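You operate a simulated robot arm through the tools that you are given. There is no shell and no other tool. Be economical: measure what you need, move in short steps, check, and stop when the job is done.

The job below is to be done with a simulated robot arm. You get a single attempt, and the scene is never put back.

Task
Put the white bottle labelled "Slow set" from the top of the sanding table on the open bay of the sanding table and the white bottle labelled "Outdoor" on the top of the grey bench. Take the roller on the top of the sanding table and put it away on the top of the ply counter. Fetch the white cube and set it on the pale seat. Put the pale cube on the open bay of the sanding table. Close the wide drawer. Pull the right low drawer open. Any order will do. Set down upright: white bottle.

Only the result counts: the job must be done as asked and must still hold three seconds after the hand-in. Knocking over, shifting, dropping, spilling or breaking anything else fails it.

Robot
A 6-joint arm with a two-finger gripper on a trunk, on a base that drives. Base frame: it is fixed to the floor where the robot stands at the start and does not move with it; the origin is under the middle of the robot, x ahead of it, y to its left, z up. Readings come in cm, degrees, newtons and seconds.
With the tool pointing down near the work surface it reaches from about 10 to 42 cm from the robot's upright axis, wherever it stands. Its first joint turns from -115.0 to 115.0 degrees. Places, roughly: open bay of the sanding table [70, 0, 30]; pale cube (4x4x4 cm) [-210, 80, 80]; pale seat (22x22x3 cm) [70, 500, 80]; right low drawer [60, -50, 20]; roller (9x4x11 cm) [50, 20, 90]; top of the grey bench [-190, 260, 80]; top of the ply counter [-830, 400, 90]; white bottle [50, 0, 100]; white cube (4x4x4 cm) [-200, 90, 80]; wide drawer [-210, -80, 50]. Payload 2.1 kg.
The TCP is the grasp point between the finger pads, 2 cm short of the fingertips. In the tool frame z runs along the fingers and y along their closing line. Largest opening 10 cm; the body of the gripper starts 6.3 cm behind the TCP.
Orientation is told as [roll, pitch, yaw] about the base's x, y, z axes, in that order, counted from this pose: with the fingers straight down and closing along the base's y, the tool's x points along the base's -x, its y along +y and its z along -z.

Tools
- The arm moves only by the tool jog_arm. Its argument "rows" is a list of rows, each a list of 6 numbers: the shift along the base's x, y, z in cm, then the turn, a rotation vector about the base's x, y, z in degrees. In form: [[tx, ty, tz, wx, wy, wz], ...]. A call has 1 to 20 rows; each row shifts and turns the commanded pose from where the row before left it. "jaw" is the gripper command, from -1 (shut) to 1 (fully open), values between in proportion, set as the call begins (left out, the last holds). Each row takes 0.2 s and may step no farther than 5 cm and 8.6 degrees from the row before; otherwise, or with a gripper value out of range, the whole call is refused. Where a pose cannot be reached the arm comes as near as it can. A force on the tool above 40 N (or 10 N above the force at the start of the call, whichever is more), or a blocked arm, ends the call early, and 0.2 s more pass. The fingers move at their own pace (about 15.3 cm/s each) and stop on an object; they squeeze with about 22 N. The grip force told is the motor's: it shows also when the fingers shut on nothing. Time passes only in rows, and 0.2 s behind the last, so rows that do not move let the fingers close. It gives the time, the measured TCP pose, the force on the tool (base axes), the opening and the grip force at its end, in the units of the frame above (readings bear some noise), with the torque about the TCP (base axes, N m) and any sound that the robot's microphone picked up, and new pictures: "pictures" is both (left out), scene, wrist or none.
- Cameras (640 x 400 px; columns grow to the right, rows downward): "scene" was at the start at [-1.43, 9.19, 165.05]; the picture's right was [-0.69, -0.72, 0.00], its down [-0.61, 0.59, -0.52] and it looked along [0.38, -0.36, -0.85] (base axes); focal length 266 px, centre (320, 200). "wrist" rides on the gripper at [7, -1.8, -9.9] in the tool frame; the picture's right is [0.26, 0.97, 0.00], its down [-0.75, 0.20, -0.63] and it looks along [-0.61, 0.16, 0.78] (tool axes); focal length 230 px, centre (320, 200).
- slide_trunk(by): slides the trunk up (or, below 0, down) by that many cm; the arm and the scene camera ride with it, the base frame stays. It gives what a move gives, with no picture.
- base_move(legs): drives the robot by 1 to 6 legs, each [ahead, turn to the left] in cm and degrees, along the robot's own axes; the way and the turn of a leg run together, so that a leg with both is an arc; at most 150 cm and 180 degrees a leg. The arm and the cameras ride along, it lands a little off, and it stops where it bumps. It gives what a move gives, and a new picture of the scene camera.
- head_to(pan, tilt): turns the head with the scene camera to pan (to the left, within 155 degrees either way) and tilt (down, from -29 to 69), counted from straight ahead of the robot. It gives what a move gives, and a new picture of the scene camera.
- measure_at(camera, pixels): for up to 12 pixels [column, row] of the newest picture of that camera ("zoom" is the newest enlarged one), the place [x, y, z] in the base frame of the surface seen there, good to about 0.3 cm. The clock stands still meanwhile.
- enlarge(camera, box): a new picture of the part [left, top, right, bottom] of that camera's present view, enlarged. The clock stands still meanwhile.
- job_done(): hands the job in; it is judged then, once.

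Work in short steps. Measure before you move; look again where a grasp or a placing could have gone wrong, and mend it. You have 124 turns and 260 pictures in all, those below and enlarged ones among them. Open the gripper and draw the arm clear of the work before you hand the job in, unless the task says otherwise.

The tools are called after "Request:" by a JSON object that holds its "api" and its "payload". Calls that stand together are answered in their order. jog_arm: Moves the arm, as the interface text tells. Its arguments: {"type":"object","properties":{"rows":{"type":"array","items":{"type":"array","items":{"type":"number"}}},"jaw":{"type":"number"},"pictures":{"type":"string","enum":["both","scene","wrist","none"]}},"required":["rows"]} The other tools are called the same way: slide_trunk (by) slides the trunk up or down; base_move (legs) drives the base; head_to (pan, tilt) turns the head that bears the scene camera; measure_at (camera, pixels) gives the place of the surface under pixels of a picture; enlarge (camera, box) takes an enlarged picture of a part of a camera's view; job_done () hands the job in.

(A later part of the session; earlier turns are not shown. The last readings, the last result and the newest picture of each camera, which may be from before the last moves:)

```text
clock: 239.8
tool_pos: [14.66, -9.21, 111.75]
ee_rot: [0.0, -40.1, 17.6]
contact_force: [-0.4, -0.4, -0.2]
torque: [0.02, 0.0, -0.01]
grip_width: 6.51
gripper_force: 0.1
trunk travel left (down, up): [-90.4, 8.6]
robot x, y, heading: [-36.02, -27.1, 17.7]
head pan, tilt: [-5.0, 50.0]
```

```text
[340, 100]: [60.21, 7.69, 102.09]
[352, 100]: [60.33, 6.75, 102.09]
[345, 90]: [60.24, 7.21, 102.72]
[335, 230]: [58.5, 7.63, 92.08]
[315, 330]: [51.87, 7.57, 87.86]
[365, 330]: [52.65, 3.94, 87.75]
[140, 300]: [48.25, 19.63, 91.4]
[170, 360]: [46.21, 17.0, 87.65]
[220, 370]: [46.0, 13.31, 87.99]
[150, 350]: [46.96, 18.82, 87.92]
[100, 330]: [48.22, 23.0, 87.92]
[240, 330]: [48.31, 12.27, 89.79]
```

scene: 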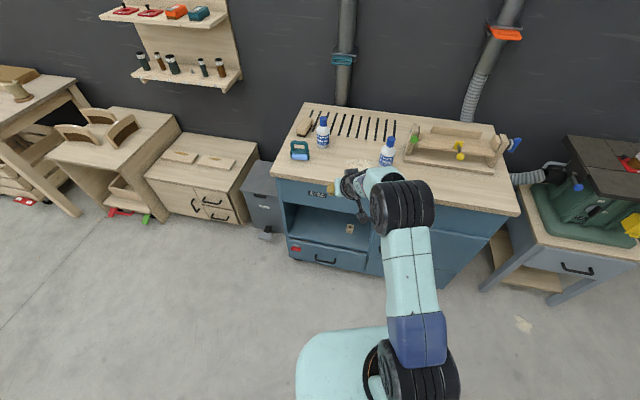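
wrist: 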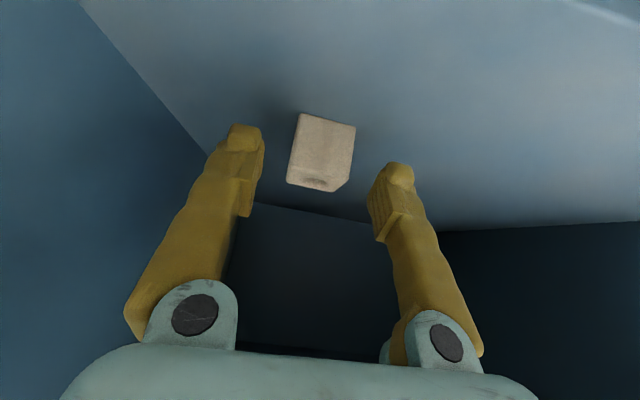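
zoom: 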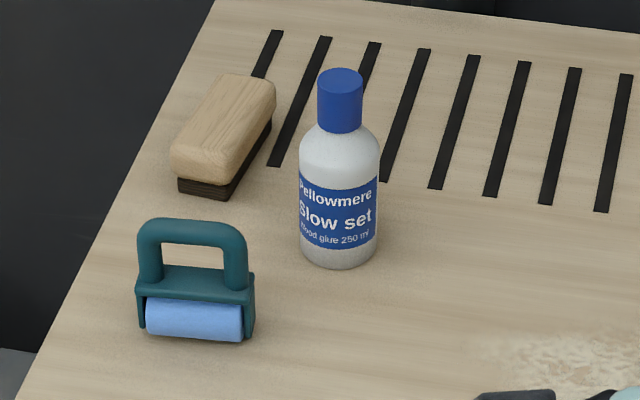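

Slow-set centre ≈(61.5,8.1). Increase tilt to 56°, open, then drive in and lower in front of it.

Request:
{"api": "jog_arm", "payload": {"rows": [[0, 0, 0, 2.43, -7.62, 0], [0, 0, 0, 2.43, -7.62, 0]], "jaw": 1, "pictures": "none"}}

Request:
{"api": "base_move", "payload": {"legs": [[0, 2.3], [40, 0]]}}

Request:
{"api": "slide_trunk", "payload": {"by": -10}}

Request:
{"api": "jog_arm", "payload": {"rows": [[0, 0, 0, 0, 0, 0]]}}

```text
clock: 240.4
tool_pos: [14.73, -9.12, 111.89]
ee_rot: [-0.1, -56.2, 17.6]
contact_force: [-0.8, -1.1, -0.2]
torque: [-0.02, 0.03, -0.02]
grip_width: 10.0
gripper_force: 0.0
trunk travel left (down, up): [-90.4, 8.6]
robot x, y, heading: [-35.96, -26.76, 17.6]
head pan, tilt: [-5.0, 50.0]
```

```text
clock: 243.3
tool_pos: [51.79, 6.47, 111.85]
ee_rot: [-0.1, -56.3, 19.7]
contact_force: [-0.4, 0.1, 0.1]
torque: [0.01, 0.01, 0.03]
grip_width: 10.01
gripper_force: 0.0
trunk travel left (down, up): [-90.4, 8.6]
robot x, y, heading: [2.13, -12.72, 19.8]
head pan, tilt: [-5.0, 50.0]
```

scene: 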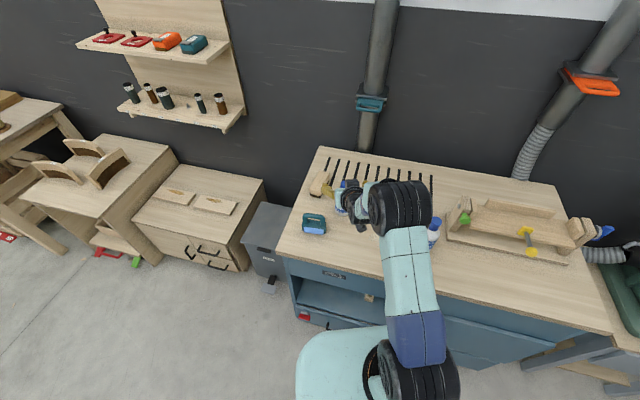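

```text
clock: 244.6
tool_pos: [51.86, 6.47, 101.8]
ee_rot: [0.0, -56.1, 19.8]
contact_force: [0.3, -0.2, -0.5]
torque: [0.02, 0.02, 0.0]
grip_width: 10.02
gripper_force: 0.0
trunk travel left (down, up): [-80.4, 18.6]
robot x, y, heading: [1.95, -12.94, 19.8]
head pan, tilt: [-5.0, 50.0]
```

```text
clock: 245.0
tool_pos: [51.9, 6.49, 101.79]
ee_rot: [0.0, -56.3, 19.7]
contact_force: [-0.2, 0.4, 0.1]
torque: [0.01, 0.03, -0.02]
grip_width: 9.99
gripper_force: 0.0
trunk travel left (down, up): [-80.4, 18.6]
robot x, y, heading: [2.3, -12.63, 20.0]
head pan, tilt: [-5.0, 50.0]
```

scene: 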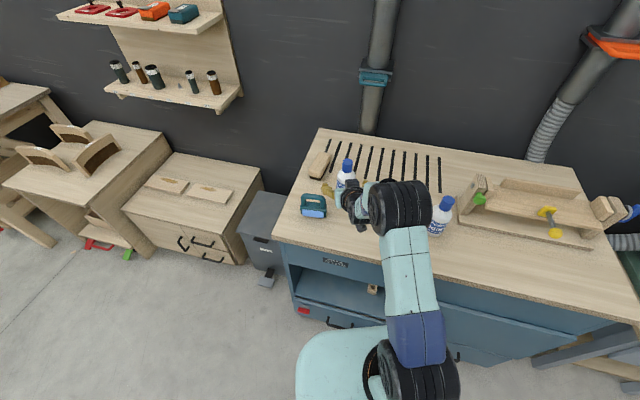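
wrist: 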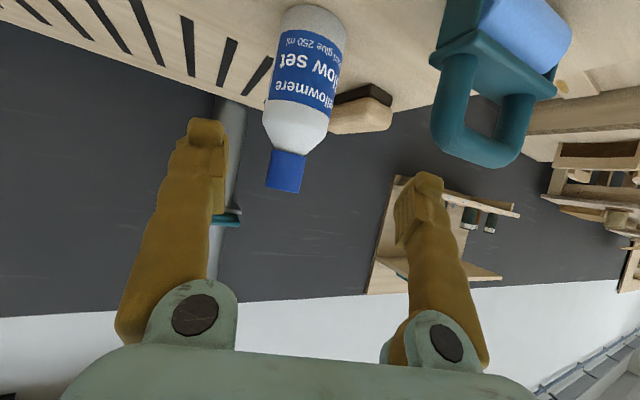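

Shift right 1.7 to line the axis up with the bottle, then lower to z≈94.

Request:
{"api": "jog_arm", "payload": {"rows": [[0.4, -1.7, 0, 0, 0, 0]], "pictures": "none"}}

Request:
{"api": "slide_trunk", "payload": {"by": -7.6}}

Request:
{"api": "jog_arm", "payload": {"rows": [[1.9, 0.68, 0, 0, 0, 0], [1.9, 0.68, 0, 0, 0, 0]]}}

```text
clock: 245.4
tool_pos: [52.19, 4.71, 101.86]
ee_rot: [0.0, -56.3, 19.5]
contact_force: [-0.1, 0.2, 0.7]
torque: [-0.01, -0.01, 0.0]
grip_width: 9.97
gripper_force: 0.0
trunk travel left (down, up): [-80.4, 18.6]
robot x, y, heading: [2.38, -12.9, 20.0]
head pan, tilt: [-5.0, 50.0]
```

```text
clock: 246.5
tool_pos: [52.25, 4.83, 94.13]
ee_rot: [0.0, -56.2, 19.8]
contact_force: [-1.2, 0.7, 0.9]
torque: [-0.01, 0.0, -0.01]
grip_width: 9.99
gripper_force: 0.1
trunk travel left (down, up): [-72.8, 26.2]
robot x, y, heading: [1.97, -12.91, 19.9]
head pan, tilt: [-5.0, 50.0]
```

```text
clock: 247.1
tool_pos: [56.11, 6.31, 94.26]
ee_rot: [0.0, -56.2, 19.6]
contact_force: [-1.0, 0.5, 0.3]
torque: [0.0, 0.0, 0.0]
grip_width: 10.0
gripper_force: 0.1
trunk travel left (down, up): [-72.8, 26.2]
robot x, y, heading: [1.98, -12.84, 19.7]
head pan, tilt: [-5.0, 50.0]
```

scene: 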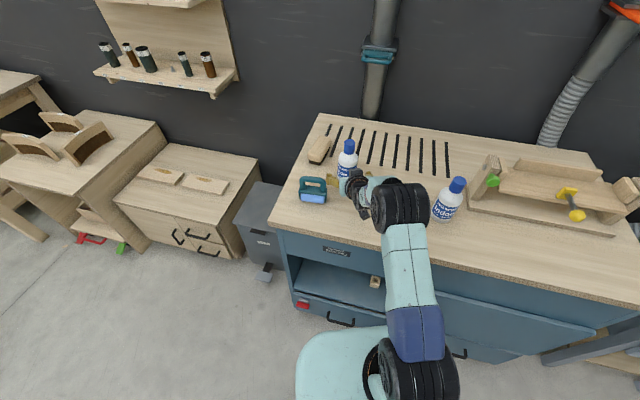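
wrist: 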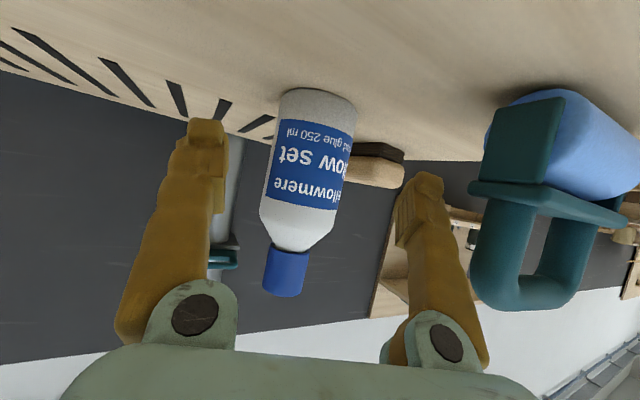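

Centred. Advance 5.5 cm and close.

Request:
{"api": "jog_arm", "payload": {"rows": [[1.8, 0.6, 0, 0, 0, 0], [1.8, 0.6, 0, 0, 0, 0], [1.6, 0.6, 0, 0, 0, 0]], "pictures": "wrist"}}

Request:
{"api": "jog_arm", "payload": {"rows": [[0, 0, 0, 0, 0, 0], [0, 0, 0, 0, 0, 0], [0, 0, 0, 0, 0, 0]], "jaw": -1, "pictures": "wrist"}}

Request:
{"api": "slide_trunk", "payload": {"by": 14}}

Request:
{"api": "base_move", "payload": {"legs": [[-45, 0]]}}

```text
clock: 247.9
tool_pos: [61.33, 8.02, 94.24]
ee_rot: [0.0, -56.2, 19.7]
contact_force: [-0.1, 0.2, -0.6]
torque: [0.0, -0.02, 0.03]
grip_width: 10.02
gripper_force: 0.2
trunk travel left (down, up): [-72.8, 26.2]
robot x, y, heading: [2.07, -12.66, 19.8]
head pan, tilt: [-5.0, 50.0]
```

wrist: 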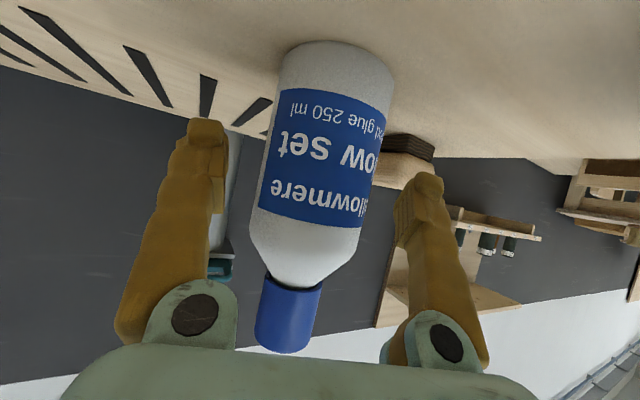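

```text
clock: 248.7
tool_pos: [61.27, 7.95, 94.36]
ee_rot: [0.0, -56.2, 19.7]
contact_force: [0.4, 0.1, 0.5]
torque: [0.09, -0.02, -0.04]
grip_width: 5.71
gripper_force: 21.7
trunk travel left (down, up): [-72.8, 26.2]
robot x, y, heading: [1.94, -12.67, 20.1]
head pan, tilt: [-5.0, 50.0]
```

wrist: 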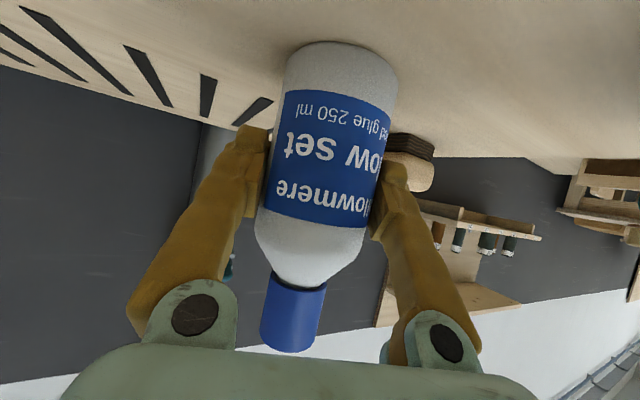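

```text
clock: 250.4
tool_pos: [61.38, 7.96, 108.27]
ee_rot: [0.0, -56.1, 19.7]
contact_force: [-0.1, 0.6, -1.5]
torque: [0.02, 0.0, -0.01]
grip_width: 5.73
gripper_force: 22.0
trunk travel left (down, up): [-86.8, 12.2]
robot x, y, heading: [2.12, -12.54, 20.1]
head pan, tilt: [-5.0, 50.0]
```

```text
clock: 253.2
tool_pos: [18.4, -7.75, 108.1]
ee_rot: [-0.1, -56.2, 19.5]
contact_force: [0.4, 0.3, -1.3]
torque: [0.0, -0.02, 0.0]
grip_width: 5.71
gripper_force: 21.9
trunk travel left (down, up): [-86.8, 12.2]
robot x, y, heading: [-40.7, -28.7, 19.6]
head pan, tilt: [-5.0, 50.0]
```

scene: 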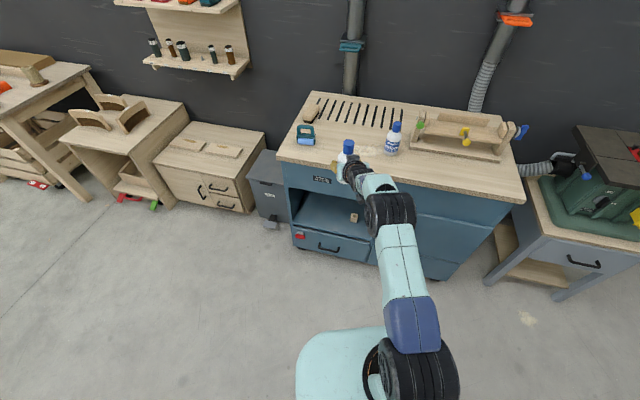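

Bottle held. Lower to bay height (TCP z≈43) and look before driving in obliquely.

Request:
{"api": "slide_trunk", "payload": {"by": -40}}

Request:
{"api": "slide_trunk", "payload": {"by": -25}}

Request:
{"api": "base_move", "payload": {"legs": [[18, 0]]}}

Request:
{"api": "jog_arm", "payload": {"rows": [[0, 0, 0, 0, 0, 0]]}}

```text
clock: 257.0
tool_pos: [18.12, -7.68, 68.19]
ee_rot: [0.0, -56.2, 19.5]
contact_force: [-0.5, 0.0, -1.7]
torque: [0.04, -0.03, 0.01]
grip_width: 5.7
gripper_force: 21.6
trunk travel left (down, up): [-46.8, 52.2]
robot x, y, heading: [-41.2, -28.44, 19.8]
head pan, tilt: [-5.0, 50.0]
```

```text
clock: 259.6
tool_pos: [18.42, -7.74, 43.14]
ee_rot: [-0.1, -56.2, 19.4]
contact_force: [-0.9, 0.4, -1.5]
torque: [0.0, 0.0, 0.01]
grip_width: 5.72
gripper_force: 21.9
trunk travel left (down, up): [-21.8, 77.2]
robot x, y, heading: [-40.92, -28.45, 19.9]
head pan, tilt: [-5.0, 50.0]
```

```text
clock: 261.1
tool_pos: [35.47, -1.64, 43.16]
ee_rot: [0.0, -56.1, 19.5]
contact_force: [-0.8, 0.5, -2.1]
torque: [0.01, 0.0, 0.01]
grip_width: 5.73
gripper_force: 21.8
trunk travel left (down, up): [-21.8, 77.2]
robot x, y, heading: [-23.62, -22.05, 19.7]
head pan, tilt: [-5.0, 50.0]
```

scene: 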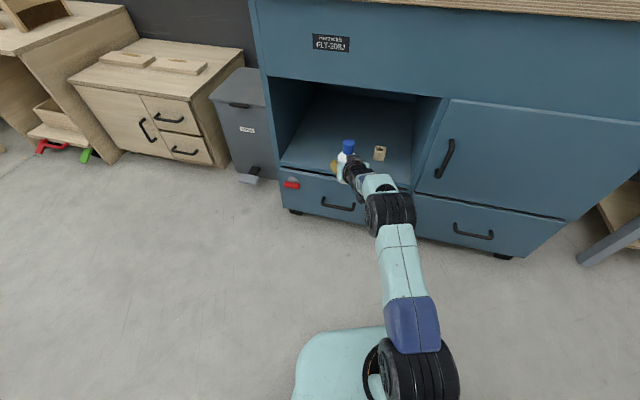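

```text
clock: 261.5
tool_pos: [35.46, -1.63, 43.23]
ee_rot: [0.0, -56.0, 19.5]
contact_force: [-0.7, 0.1, -2.3]
torque: [0.03, 0.03, 0.0]
grip_width: 5.71
gripper_force: 21.5
trunk travel left (down, up): [-21.8, 77.2]
robot x, y, heading: [-23.84, -22.45, 19.6]
head pan, tilt: [-5.0, 50.0]
```

scene: 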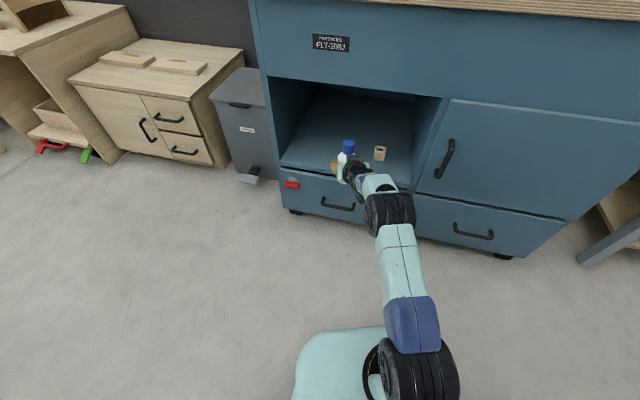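
wrist: 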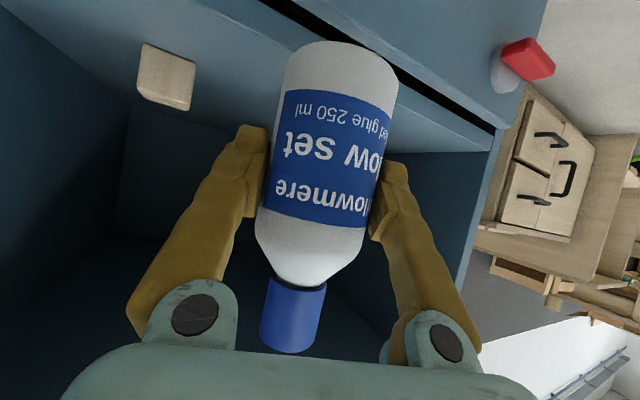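

Path clear, cube well to the right. Shift left 2, drive in 16.5 cm, then lower to contact.

Request:
{"api": "jog_arm", "payload": {"rows": [[0, 2, 0, 0, 0, 0]], "pictures": "none"}}

Request:
{"api": "base_move", "payload": {"legs": [[16.5, 0]]}}

Request:
{"api": "jog_arm", "payload": {"rows": [[0, 0, -0.8, 0, 0, 0], [0, 0, -0.5, 0, 0, 0], [0, 0, -0.4, 0, 0, 0], [0, 0, -0.3, 0, 0, 0], [0, 0, -0.3, 0, 0, 0]]}}

```text
clock: 261.9
tool_pos: [35.36, -0.36, 43.19]
ee_rot: [0.0, -56.1, 19.5]
contact_force: [0.3, -0.8, -2.0]
torque: [0.03, -0.02, -0.04]
grip_width: 5.72
gripper_force: 22.4
out of reach, approached as far as the arm can: row 1
trunk travel left (down, up): [-21.8, 77.2]
robot x, y, heading: [-24.1, -22.3, 19.9]
head pan, tilt: [-5.0, 50.0]
```

```text
clock: 263.3
tool_pos: [50.86, 5.2, 43.17]
ee_rot: [-0.1, -56.2, 19.4]
contact_force: [-0.6, -0.8, -2.5]
torque: [-0.01, 0.0, 0.0]
grip_width: 5.74
gripper_force: 21.9
trunk travel left (down, up): [-21.8, 77.2]
robot x, y, heading: [-8.51, -16.74, 19.9]
head pan, tilt: [-5.0, 50.0]
```

scene: 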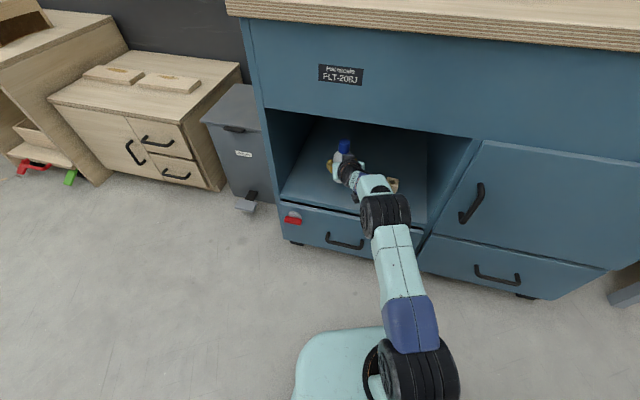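

```text
clock: 264.5
tool_pos: [50.94, 5.22, 40.87]
ee_rot: [-0.1, -56.2, 19.5]
contact_force: [0.2, -0.4, -1.1]
torque: [0.0, 0.01, 0.0]
grip_width: 5.73
gripper_force: 22.2
trunk travel left (down, up): [-21.8, 77.2]
robot x, y, heading: [-8.61, -16.3, 19.9]
head pan, tilt: [-5.0, 50.0]
```

scene: 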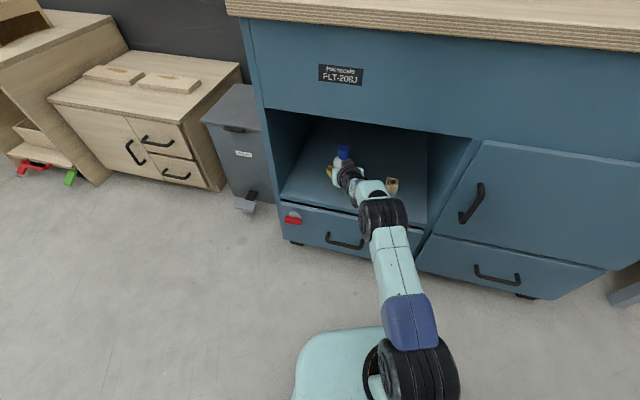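
wrist: 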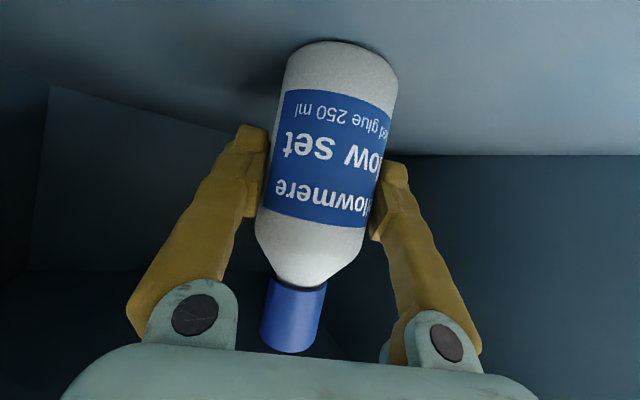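

Near contact; lower a little more.

Request:
{"api": "jog_arm", "payload": {"rows": [[0, 0, -0.2, 0, 0, 0], [0, 0, -0.15, 0, 0, 0]], "pictures": "none"}}

```text
clock: 265.1
tool_pos: [50.99, 5.21, 40.89]
ee_rot: [-0.2, -56.5, 19.5]
contact_force: [-0.3, -0.5, 2.8]
torque: [0.05, 0.08, 0.01]
grip_width: 5.72
gripper_force: 21.7
trunk travel left (down, up): [-21.8, 77.2]
robot x, y, heading: [-8.43, -16.7, 20.0]
head pan, tilt: [-5.0, 50.0]
```

Contact (force turned to +2.8 N). Release and retreat.

Request:
{"api": "jog_arm", "payload": {"rows": [[0, 0, 0, 0, 0, 0], [0, 0, 0, 0, 0, 0]], "jaw": 0.4, "pictures": "none"}}

Request:
{"api": "jog_arm", "payload": {"rows": [[0, 0, 0, 0, 0, 0], [0, 0, 0, 0, 0, 0], [-1.4, -0.5, 0, 0, 0, 0], [-2.3, -0.85, 0, 0, 0, 0], [-2.3, -0.85, 0, 0, 0, 0]], "jaw": 1, "pictures": "wrist"}}

Request:
{"api": "base_move", "payload": {"legs": [[-35, 0]]}}

Request:
{"api": "enlarge", "payload": {"camera": "scene", "box": [240, 60, 560, 260]}}

```text
clock: 265.7
tool_pos: [50.92, 5.29, 40.65]
ee_rot: [-0.1, -56.1, 19.6]
contact_force: [0.2, -0.4, -0.1]
torque: [0.04, 0.0, 0.04]
grip_width: 7.01
gripper_force: 0.0
trunk travel left (down, up): [-21.8, 77.2]
robot x, y, heading: [-8.2, -16.42, 19.8]
head pan, tilt: [-5.0, 50.0]
```

```text
clock: 266.9
tool_pos: [44.93, 3.11, 40.83]
ee_rot: [-0.1, -56.2, 19.5]
contact_force: [-0.2, 0.1, -0.1]
torque: [0.0, 0.01, -0.02]
grip_width: 9.97
gripper_force: 0.1
trunk travel left (down, up): [-21.8, 77.2]
robot x, y, heading: [-8.53, -16.59, 19.8]
head pan, tilt: [-5.0, 50.0]
```

wrist: 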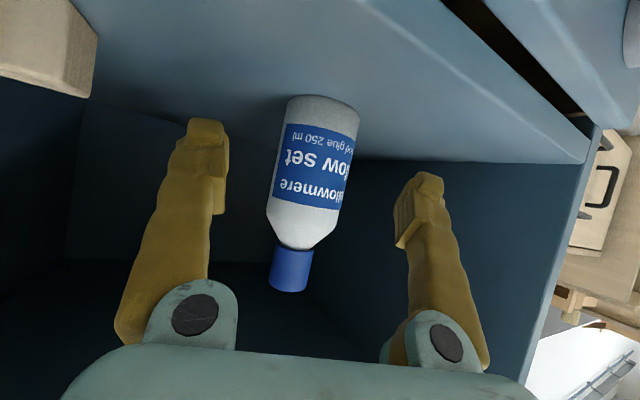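

```text
clock: 269.2
tool_pos: [11.89, -8.68, 40.66]
ee_rot: [-0.1, -56.2, 19.7]
contact_force: [0.0, -0.1, 0.5]
torque: [-0.01, -0.01, 0.0]
grip_width: 10.01
gripper_force: 0.1
trunk travel left (down, up): [-21.8, 77.2]
robot x, y, heading: [-41.62, -28.76, 20.0]
head pan, tilt: [-5.0, 50.0]
```

scene: 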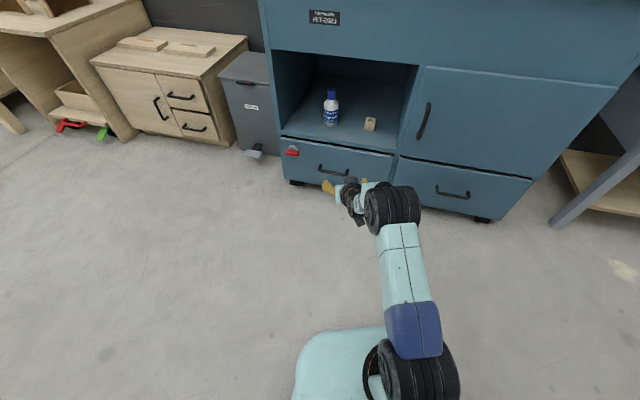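

```text
2.00 times, centred on (400, 160) of scene
```

zoom: 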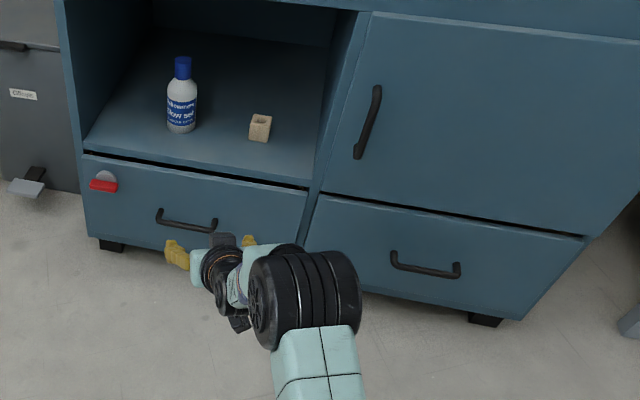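

Both items stand in the bay. Now the right low drawer: reposition in front of its handle (y≈−48.5) with heading 0.

Request:
{"api": "base_move", "payload": {"legs": [[0, -110], [20, 0], [0, 90]]}}

Request:
{"api": "jog_arm", "payload": {"rows": [[1, 0, 0, 0, -8, 0], [1, 0, 0, 0, -8, 0], [1, 0, 0, 0, -8, 0]], "jaw": -0.2, "pictures": "none"}}

```text
clock: 279.3
tool_pos: [15.49, -46.47, 40.69]
ee_rot: [-0.1, -56.2, 1.4]
contact_force: [-0.7, 0.0, 0.1]
torque: [0.0, 0.01, 0.0]
grip_width: 9.98
gripper_force: 0.1
trunk travel left (down, up): [-21.8, 77.2]
robot x, y, heading: [-41.55, -48.51, 1.7]
head pan, tilt: [-5.0, 50.0]
```

scene: 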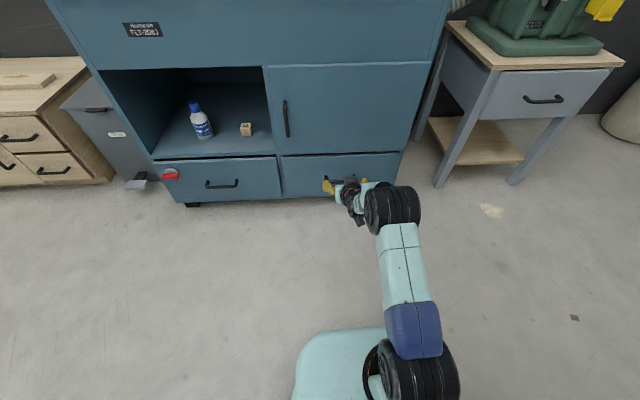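

```text
clock: 280.1
tool_pos: [18.45, -46.48, 40.72]
ee_rot: [-3.4, -80.5, 4.5]
contact_force: [0.8, 0.4, 0.4]
torque: [0.01, -0.02, -0.01]
grip_width: 3.99
gripper_force: 0.0
trunk travel left (down, up): [-21.8, 77.2]
robot x, y, heading: [-41.61, -48.68, 1.6]
head pan, tilt: [-5.0, 50.0]
```

Tool is at 80°. Roll it 90° about its axis so the fingers close vertically.

Request:
{"api": "jog_arm", "payload": {"rows": [[0, 0, 0, 8.4, 0.2, -1.45], [0, 0, 0, 8.4, 0.2, -1.45], [0, 0, 0, 8.4, 0.2, -1.45], [0, 0, 0, 8.4, 0.2, -1.45], [0, 0, 0, 8.4, 0.2, -1.45], [0, 0, 0, 8.4, 0.2, -1.45], [0, 0, 0, 8.4, 0.2, -1.45], [0, 0, 0, 8.4, 0.2, -1.45], [0, 0, 0, 8.4, 0.2, -1.45], [0, 0, 0, 8.4, 0.2, -1.45], [0, 0, 0, 4.5, 0.1, -0.8]]}}

```text
clock: 282.5
tool_pos: [18.45, -46.49, 40.75]
ee_rot: [79.9, -0.5, -88.6]
contact_force: [1.2, -1.1, -0.4]
torque: [-0.02, 0.01, 0.0]
grip_width: 4.0
gripper_force: 0.1
trunk travel left (down, up): [-21.8, 77.2]
robot x, y, heading: [-41.19, -48.36, 1.6]
head pan, tilt: [-5.0, 50.0]
```

scene: 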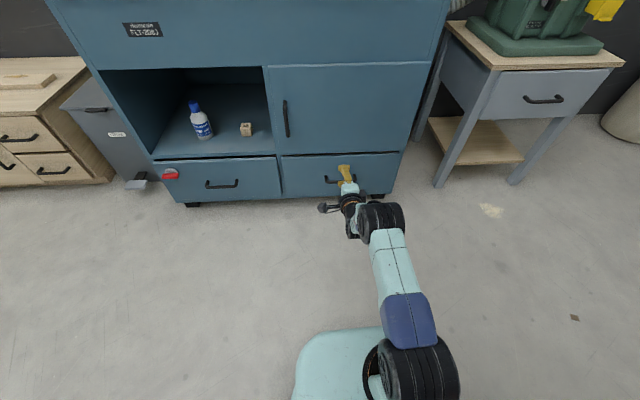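
wrist: 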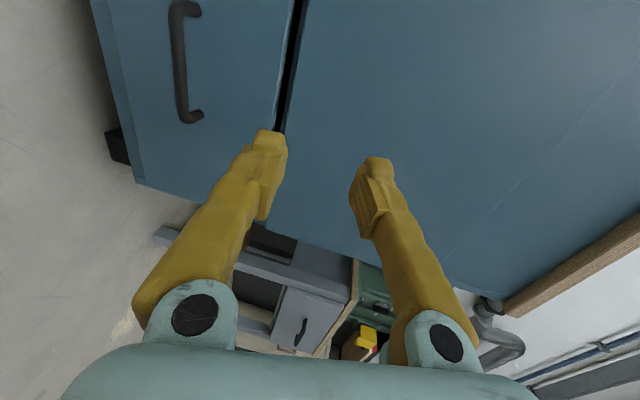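

Lower the trunk 19 cm to handle height and measure the handle with the wrist camera.

Request:
{"api": "measure_at", "payload": {"camera": "wrist", "pixels": [[179, 50], [185, 12], [187, 115], [181, 85], [205, 70], [230, 140]]}}

Request:
{"api": "slide_trunk", "payload": {"by": -19}}

Request:
{"api": "jog_arm", "payload": {"rows": [[0, 0, 0, 0, 0, 0]]}}

```text
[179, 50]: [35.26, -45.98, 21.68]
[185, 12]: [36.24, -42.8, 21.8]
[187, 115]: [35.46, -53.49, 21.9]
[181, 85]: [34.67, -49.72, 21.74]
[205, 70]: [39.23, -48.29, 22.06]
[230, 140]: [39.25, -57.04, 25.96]
```

```text
clock: 284.6
tool_pos: [18.59, -46.51, 21.67]
ee_rot: [79.9, -0.6, -88.6]
contact_force: [0.0, 0.8, 0.8]
torque: [0.0, 0.01, 0.02]
grip_width: 4.02
gripper_force: 0.0
trunk travel left (down, up): [-2.8, 96.2]
robot x, y, heading: [-41.61, -48.62, 1.7]
head pan, tilt: [-5.0, 50.0]
```

```text
clock: 285.0
tool_pos: [18.66, -46.53, 21.71]
ee_rot: [80.0, -0.7, -88.6]
contact_force: [-0.2, -1.2, 0.5]
torque: [-0.01, 0.02, 0.02]
grip_width: 4.0
gripper_force: 0.1
trunk travel left (down, up): [-2.8, 96.2]
robot x, y, heading: [-41.61, -48.7, 1.6]
head pan, tilt: [-5.0, 50.0]
```

scene: 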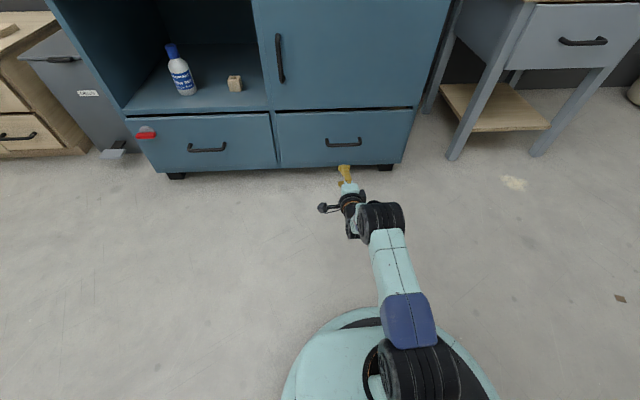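
wrist: 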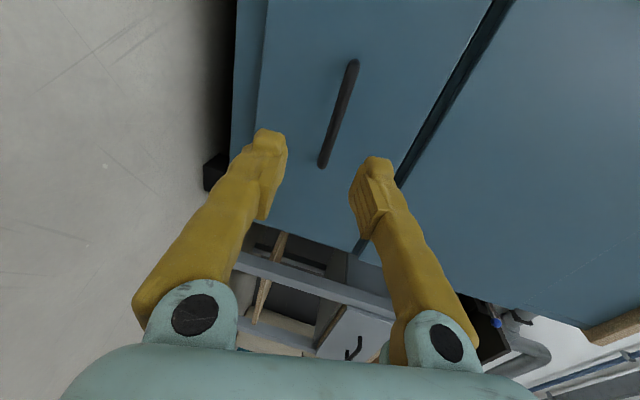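

Bar lies between the finger planes. Advance with the base 13 cm, then the arm to x≈34.8.

Request:
{"api": "base_move", "payload": {"legs": [[13, 0]]}}

Request:
{"api": "jog_arm", "payload": {"rows": [[1.5, -0.8, 0, 0, 0, 0], [1.5, -0.8, 0, 0, 0, 0]]}}

```text
clock: 286.3
tool_pos: [31.73, -46.01, 21.69]
ee_rot: [79.8, -0.7, -88.4]
contact_force: [-0.3, 0.0, -0.6]
torque: [0.01, 0.0, 0.03]
grip_width: 4.02
gripper_force: 0.0
trunk travel left (down, up): [-2.8, 96.2]
robot x, y, heading: [-28.29, -48.68, 1.8]
head pan, tilt: [-5.0, 50.0]
```

scene: 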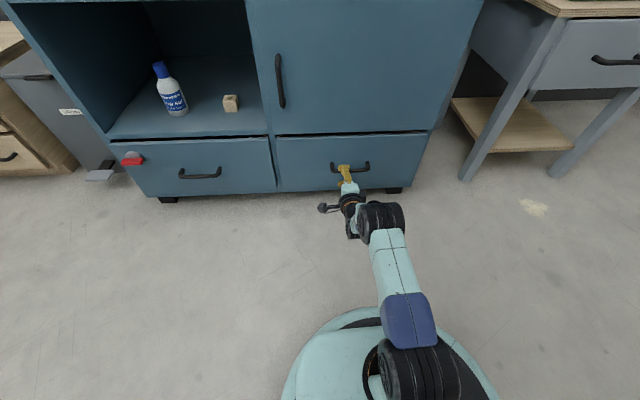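

```text
clock: 286.9
tool_pos: [34.8, -47.69, 21.63]
ee_rot: [79.9, -0.6, -88.4]
contact_force: [0.6, 0.1, 0.0]
torque: [0.0, -0.01, 0.0]
grip_width: 3.99
gripper_force: 0.0
trunk travel left (down, up): [-2.8, 96.2]
robot x, y, heading: [-28.06, -47.59, 1.7]
head pan, tilt: [-5.0, 50.0]
```

scene: 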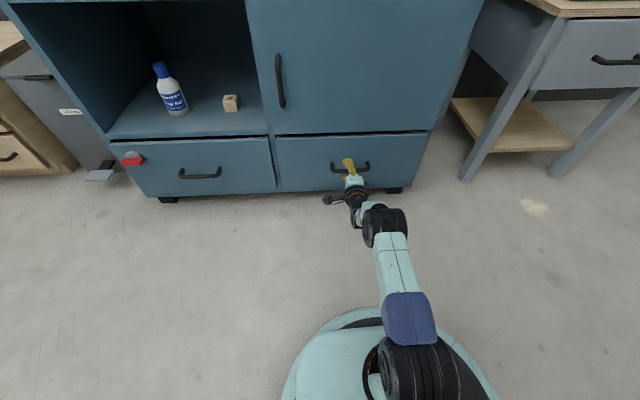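
wrist: 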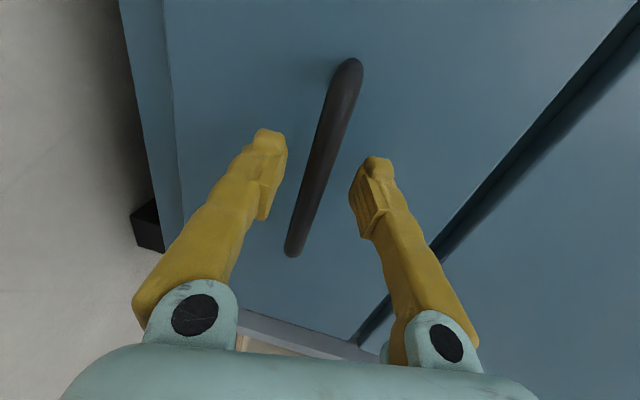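

Bar between the pads. Close and pull a little with the arm.

Request:
{"api": "jog_arm", "payload": {"rows": [[0, 0, 0, 0, 0, 0], [0, 0, 0, 0, 0, 0], [0, 0, 0, 0, 0, 0]], "jaw": -1, "pictures": "none"}}

Request:
{"api": "jog_arm", "payload": {"rows": [[-1, 0, 0, 0, 0, 0], [-1, 0, 0, 0, 0, 0], [-1.5, 0, 0, 0, 0, 0], [-1.5, 0, 0, 0, 0, 0]]}}

```text
clock: 287.7
tool_pos: [34.76, -47.56, 21.28]
ee_rot: [79.6, -0.6, -88.4]
contact_force: [-2.4, 0.3, -10.2]
torque: [0.66, 0.1, -0.27]
grip_width: 1.24
gripper_force: 39.6
trunk travel left (down, up): [-2.8, 96.2]
robot x, y, heading: [-28.06, -48.07, 2.0]
head pan, tilt: [-5.0, 50.0]
```

```text
clock: 288.7
tool_pos: [29.73, -47.67, 21.37]
ee_rot: [79.4, -0.5, -88.5]
contact_force: [2.4, -7.0, -20.2]
torque: [0.58, 0.17, -0.23]
grip_width: 1.2
gripper_force: 39.4
trunk travel left (down, up): [-2.8, 96.2]
robot x, y, heading: [-28.42, -48.39, 1.7]
head pan, tilt: [-5.0, 50.0]
```

scene: 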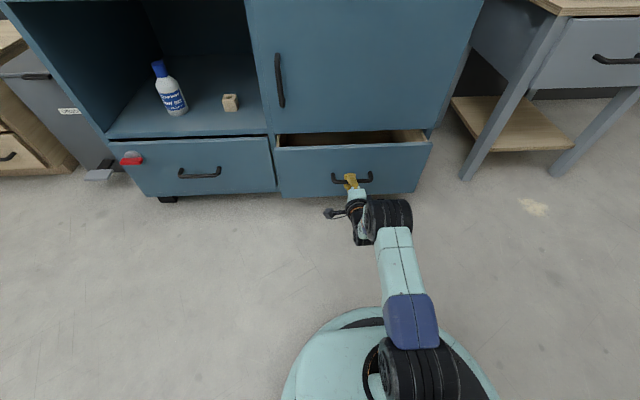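
wrist: 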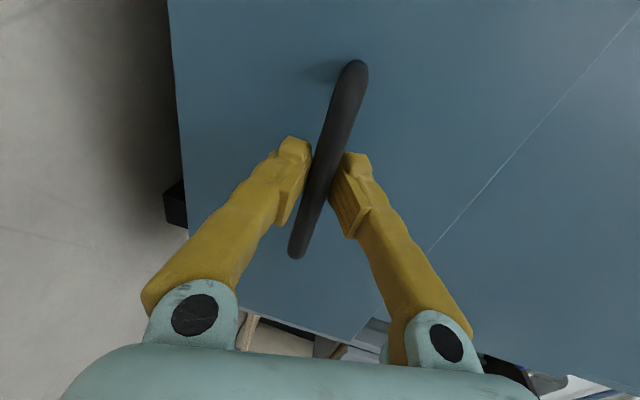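

The drawer opens. Pull with the base 18 cm more after relieving the vertical load.

Request:
{"api": "jog_arm", "payload": {"rows": [[0, 0, -0.3, 0, 0, 0]], "pictures": "none"}}

Request:
{"api": "base_move", "payload": {"legs": [[-18, 0]]}}

```text
clock: 289.1
tool_pos: [29.77, -47.6, 21.39]
ee_rot: [79.9, -0.6, -88.5]
contact_force: [-2.9, -5.3, -12.2]
torque: [0.56, 0.13, -0.52]
grip_width: 1.21
gripper_force: 38.8
trunk travel left (down, up): [-2.8, 96.2]
robot x, y, heading: [-28.08, -48.11, 1.7]
head pan, tilt: [-5.0, 50.0]
```

```text
clock: 290.6
tool_pos: [11.39, -48.39, 21.23]
ee_rot: [79.6, -0.8, -88.6]
contact_force: [-1.7, 15.8, -15.1]
torque: [0.37, 0.09, -0.42]
grip_width: 0.64
gripper_force: 34.4
trunk travel left (down, up): [-2.8, 96.2]
robot x, y, heading: [-46.5, -48.91, 1.8]
head pan, tilt: [-5.0, 50.0]
```

scene: 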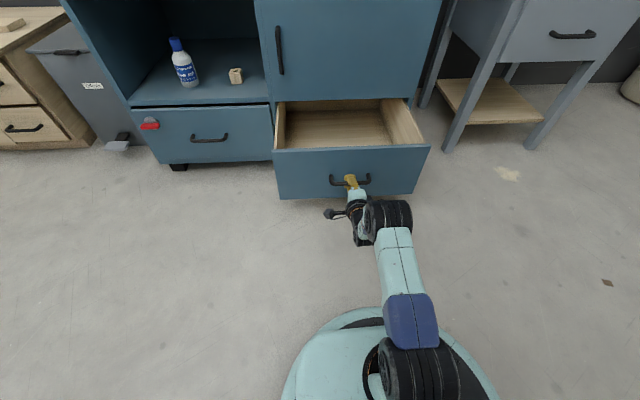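

Open ≈23 cm, bar nearly slipped to the tips. Regrip and pull 8 cm more for margin.

Request:
{"api": "jog_arm", "payload": {"rows": [[0, 0, 0, 0, 0, 0], [0.8, 0, 0.2, 0, 0, 0], [0.4, 0, 0, 0, 0, 0]], "jaw": -0.3, "pictures": "none"}}

Request:
{"api": "jog_arm", "payload": {"rows": [[0, 0, 0, 0, 0, 0], [0, 0, 0, 0, 0, 0], [0, 0, 0, 0, 0, 0]], "jaw": -1, "pictures": "wrist"}}

Request:
{"api": "base_move", "payload": {"legs": [[-8, 0]]}}

```text
clock: 291.4
tool_pos: [12.61, -48.39, 21.59]
ee_rot: [79.8, -0.6, -88.6]
contact_force: [0.2, 0.8, 0.6]
torque: [0.01, -0.03, 0.01]
grip_width: 3.51
gripper_force: 0.0
trunk travel left (down, up): [-2.8, 96.2]
robot x, y, heading: [-46.33, -49.13, 1.7]
head pan, tilt: [-5.0, 50.0]
```

```text
clock: 292.2
tool_pos: [12.56, -48.39, 21.01]
ee_rot: [79.0, -0.6, -88.6]
contact_force: [-2.3, -0.4, -26.5]
torque: [0.12, -0.32, -0.03]
grip_width: 0.0
gripper_force: 22.3
trunk travel left (down, up): [-2.8, 96.2]
robot x, y, heading: [-46.42, -49.01, 1.5]
head pan, tilt: [-5.0, 50.0]
```

wrist: 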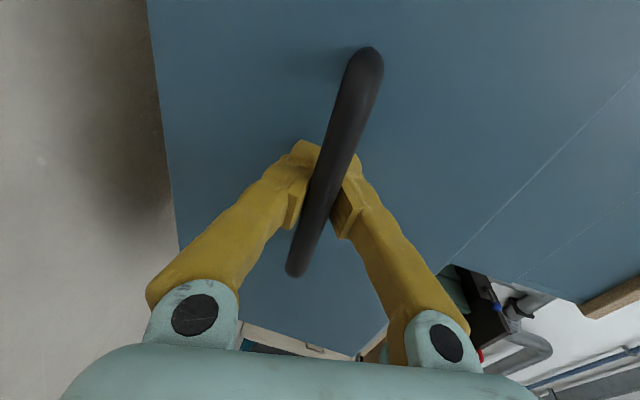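

```text
clock: 293.2
tool_pos: [4.54, -48.53, 21.03]
ee_rot: [79.2, -0.7, -88.7]
contact_force: [-2.3, 8.8, -29.9]
torque: [0.16, -0.37, 0.19]
grip_width: 0.01
gripper_force: 22.0
trunk travel left (down, up): [-2.8, 96.2]
robot x, y, heading: [-54.54, -48.79, 1.5]
head pan, tilt: [-5.0, 50.0]
```

scene: 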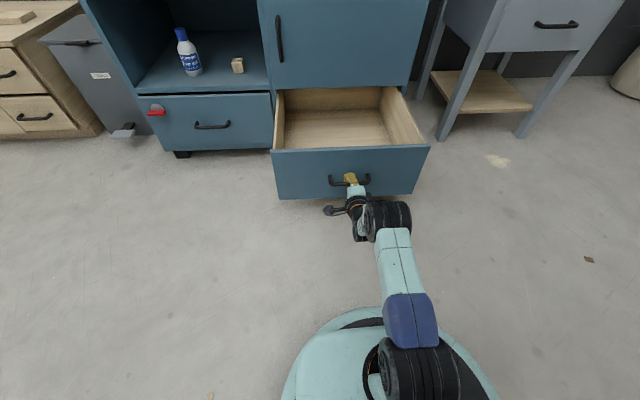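

Drawer now ≈31 cm open. Open fingers and back away straight.

Request:
{"api": "jog_arm", "payload": {"rows": [[0, 0, 0, 0, 0, 0], [0, 0, 0, 0, 0, 0], [0, 0, 0, 0, 0, 0]], "jaw": -0.1, "pictures": "wrist"}}

```text
clock: 294.1
tool_pos: [4.57, -48.66, 21.32]
ee_rot: [79.5, -0.7, -88.6]
contact_force: [-1.4, -0.5, 0.3]
torque: [-0.06, -0.06, -0.04]
grip_width: 4.51
gripper_force: 0.3
trunk travel left (down, up): [-2.8, 96.2]
robot x, y, heading: [-54.31, -48.83, 1.6]
head pan, tilt: [-5.0, 50.0]
```

wrist: 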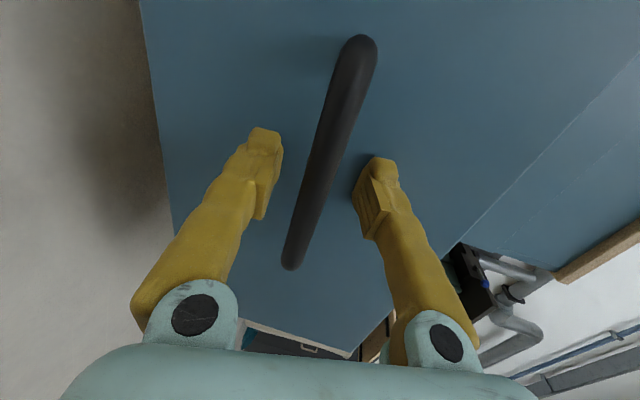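

Fingers clear. Back off 18 cm, undo the roll, and raise the trunk for the roller.

Request:
{"api": "base_move", "payload": {"legs": [[-18, 0]]}}

Request:
{"api": "jog_arm", "payload": {"rows": [[0, 0, 0, -8.4, -0.2, 1.45], [0, 0, 0, -8.4, -0.2, 1.45], [0, 0, 0, -8.4, -0.2, 1.45], [0, 0, 0, -8.4, -0.2, 1.45], [0, 0, 0, -8.4, -0.2, 1.45], [0, 0, 0, -8.4, -0.2, 1.45], [0, 0, 0, -8.4, -0.2, 1.45], [0, 0, 0, -8.4, -0.2, 1.45], [0, 0, 0, -8.4, -0.2, 1.45], [0, 0, 0, -8.4, -0.2, 1.45], [0, 0, 0, -4.5, -0.1, 0.8], [-1, 0, 0, 0, 8, 0], [-1, 0, 0, 0, 8, 0], [-1, 0, 0, 0, 8, 0]], "jaw": 1, "pictures": "none"}}

Request:
{"api": "slide_trunk", "payload": {"by": 40}}

Request:
{"api": "slide_trunk", "payload": {"by": 40}}

Request:
{"api": "base_move", "payload": {"legs": [[0, 88], [63, 0], [0, -88]]}}

```text
clock: 295.6
tool_pos: [-13.57, -49.16, 21.45]
ee_rot: [79.5, -0.7, -88.6]
contact_force: [-0.3, -0.4, -0.6]
torque: [0.0, 0.0, -0.02]
grip_width: 4.51
gripper_force: 0.0
trunk travel left (down, up): [-2.8, 96.2]
robot x, y, heading: [-72.55, -49.44, 1.3]
head pan, tilt: [-5.0, 50.0]
```

scene: 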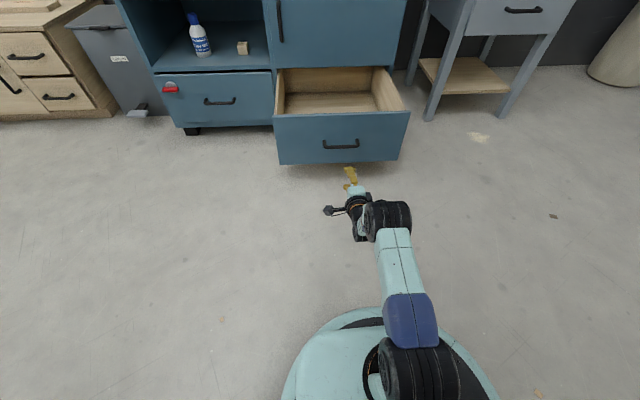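

```text
clock: 298.6
tool_pos: [-16.62, -49.1, 21.39]
ee_rot: [-0.5, -56.3, 1.3]
contact_force: [-0.2, 0.6, 1.0]
torque: [0.04, -0.01, -0.02]
grip_width: 10.02
gripper_force: 0.0
trunk travel left (down, up): [-2.8, 96.2]
robot x, y, heading: [-72.55, -49.53, 1.5]
head pan, tilt: [-5.0, 50.0]
```

```text
clock: 302.4
tool_pos: [-16.57, -49.09, 61.36]
ee_rot: [-0.5, -56.4, 1.2]
contact_force: [0.2, 0.1, 0.4]
torque: [-0.03, 0.01, -0.01]
grip_width: 10.0
gripper_force: 0.2
trunk travel left (down, up): [-42.8, 56.2]
robot x, y, heading: [-72.35, -49.51, 1.7]
head pan, tilt: [-5.0, 50.0]
```

```text
clock: 306.2
tool_pos: [-16.59, -49.07, 101.34]
ee_rot: [-0.5, -56.4, 1.3]
contact_force: [0.2, 0.2, 0.2]
torque: [-0.01, 0.03, 0.0]
grip_width: 10.0
gripper_force: 0.1
trunk travel left (down, up): [-82.8, 16.2]
robot x, y, heading: [-72.97, -49.69, 1.6]
head pan, tilt: [-5.0, 50.0]
```

```text
clock: 317.3
tool_pos: [-15.7, 12.06, 101.47]
ee_rot: [-0.4, -56.3, -0.4]
contact_force: [0.2, 0.2, 0.2]
torque: [0.01, -0.01, -0.01]
grip_width: 10.01
gripper_force: 0.1
trunk travel left (down, up): [-82.8, 16.2]
robot x, y, heading: [-71.42, 13.22, -0.2]
head pan, tilt: [-5.0, 50.0]
```

scene: 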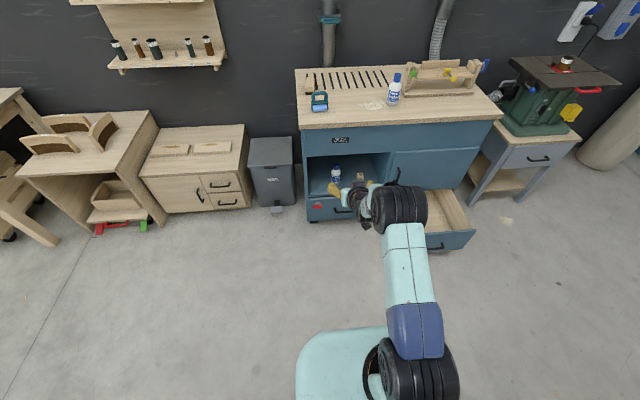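

Drive closer to the table and look at the roller in detail.

Request:
{"api": "base_move", "payload": {"legs": [[48, 0]]}}

Request:
{"api": "head_to", "payload": {"pan": 8, "tilt": 50}}

Request:
{"api": "enlarge", "payload": {"camera": "scene", "box": [260, 100, 360, 200]}}

```text
clock: 320.1
tool_pos: [32.46, 12.63, 101.49]
ee_rot: [-0.5, -56.4, 0.2]
contact_force: [-0.6, 0.2, -0.1]
torque: [-0.02, 0.01, -0.01]
grip_width: 10.0
gripper_force: 0.0
trunk travel left (down, up): [-82.8, 16.2]
robot x, y, heading: [-23.78, 13.2, 0.3]
head pan, tilt: [-5.0, 50.0]
```

scene: 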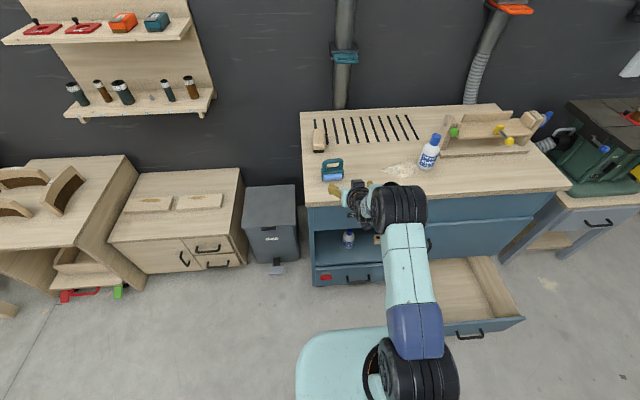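

```text
clock: 320.9
tool_pos: [32.58, 12.56, 101.33]
ee_rot: [-0.5, -56.5, 0.0]
contact_force: [0.6, 0.1, 0.9]
torque: [0.01, 0.0, 0.03]
grip_width: 10.0
gripper_force: 0.0
trunk travel left (down, up): [-82.8, 16.2]
robot x, y, heading: [-23.26, 13.35, 0.2]
head pan, tilt: [8.0, 50.0]
```

scene: 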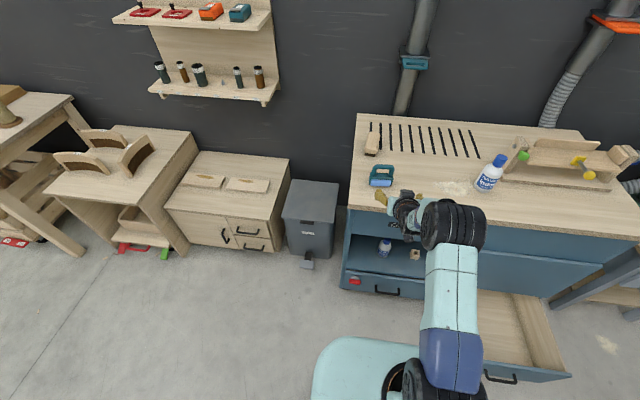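

```text
4.00 times, centred on (310, 150) of scene
```

zoom: 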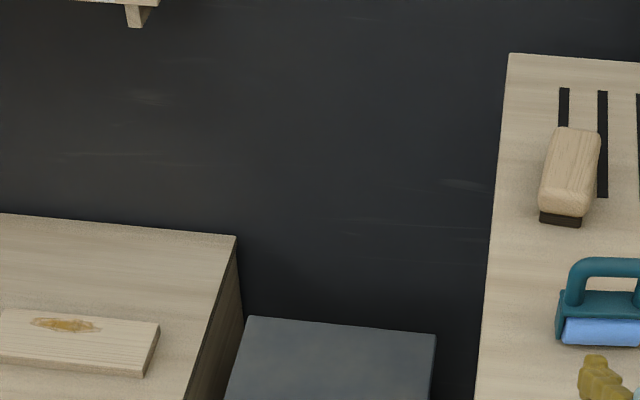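

Request:
{"api": "enlarge", "payload": {"camera": "scene", "box": [350, 145, 410, 210]}}

Request:
{"api": "enlarge", "payload": {"camera": "wrist", "box": [200, 0, 640, 240]}}

```text
6.15 times, centred on (380, 178) of scene
```

zoom: 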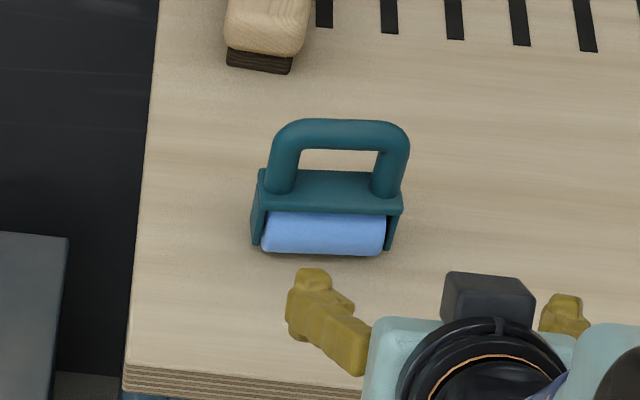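

```text
1.45 times, centred on (420, 120) of wrist
```

zoom: 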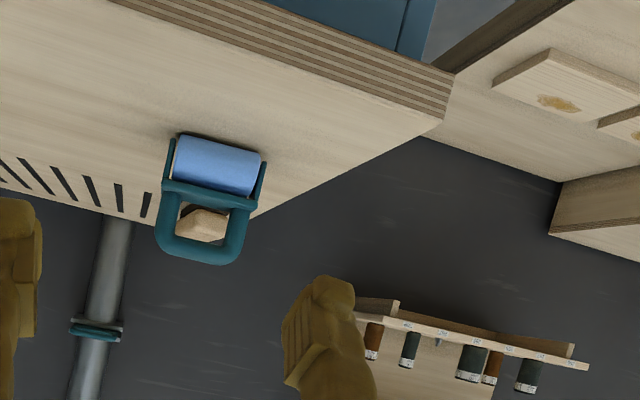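

Request:
{"api": "measure_at", "payload": {"camera": "scene", "pixels": [[384, 167], [377, 168], [391, 168], [374, 173], [392.5, 173], [373.5, 175.5], [391.5, 175.5], [381, 183], [372, 183], [391, 183]]}}

Request:
{"api": "measure_at", "payload": {"camera": "zoom", "pixels": [[166, 230], [242, 235], [200, 255], [178, 250], [228, 258], [180, 140], [258, 158]]}}

```text
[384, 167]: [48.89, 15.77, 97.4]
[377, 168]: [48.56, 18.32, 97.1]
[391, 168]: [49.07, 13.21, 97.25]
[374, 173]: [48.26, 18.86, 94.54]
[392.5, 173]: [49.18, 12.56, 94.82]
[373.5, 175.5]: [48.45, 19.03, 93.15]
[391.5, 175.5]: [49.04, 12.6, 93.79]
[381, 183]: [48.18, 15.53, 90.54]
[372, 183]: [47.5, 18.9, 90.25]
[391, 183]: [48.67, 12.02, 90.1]
```

```text
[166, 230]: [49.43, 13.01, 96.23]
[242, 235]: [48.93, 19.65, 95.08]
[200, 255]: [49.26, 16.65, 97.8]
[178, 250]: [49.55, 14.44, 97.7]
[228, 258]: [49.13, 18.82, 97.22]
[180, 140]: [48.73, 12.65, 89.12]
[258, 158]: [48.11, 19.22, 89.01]
```

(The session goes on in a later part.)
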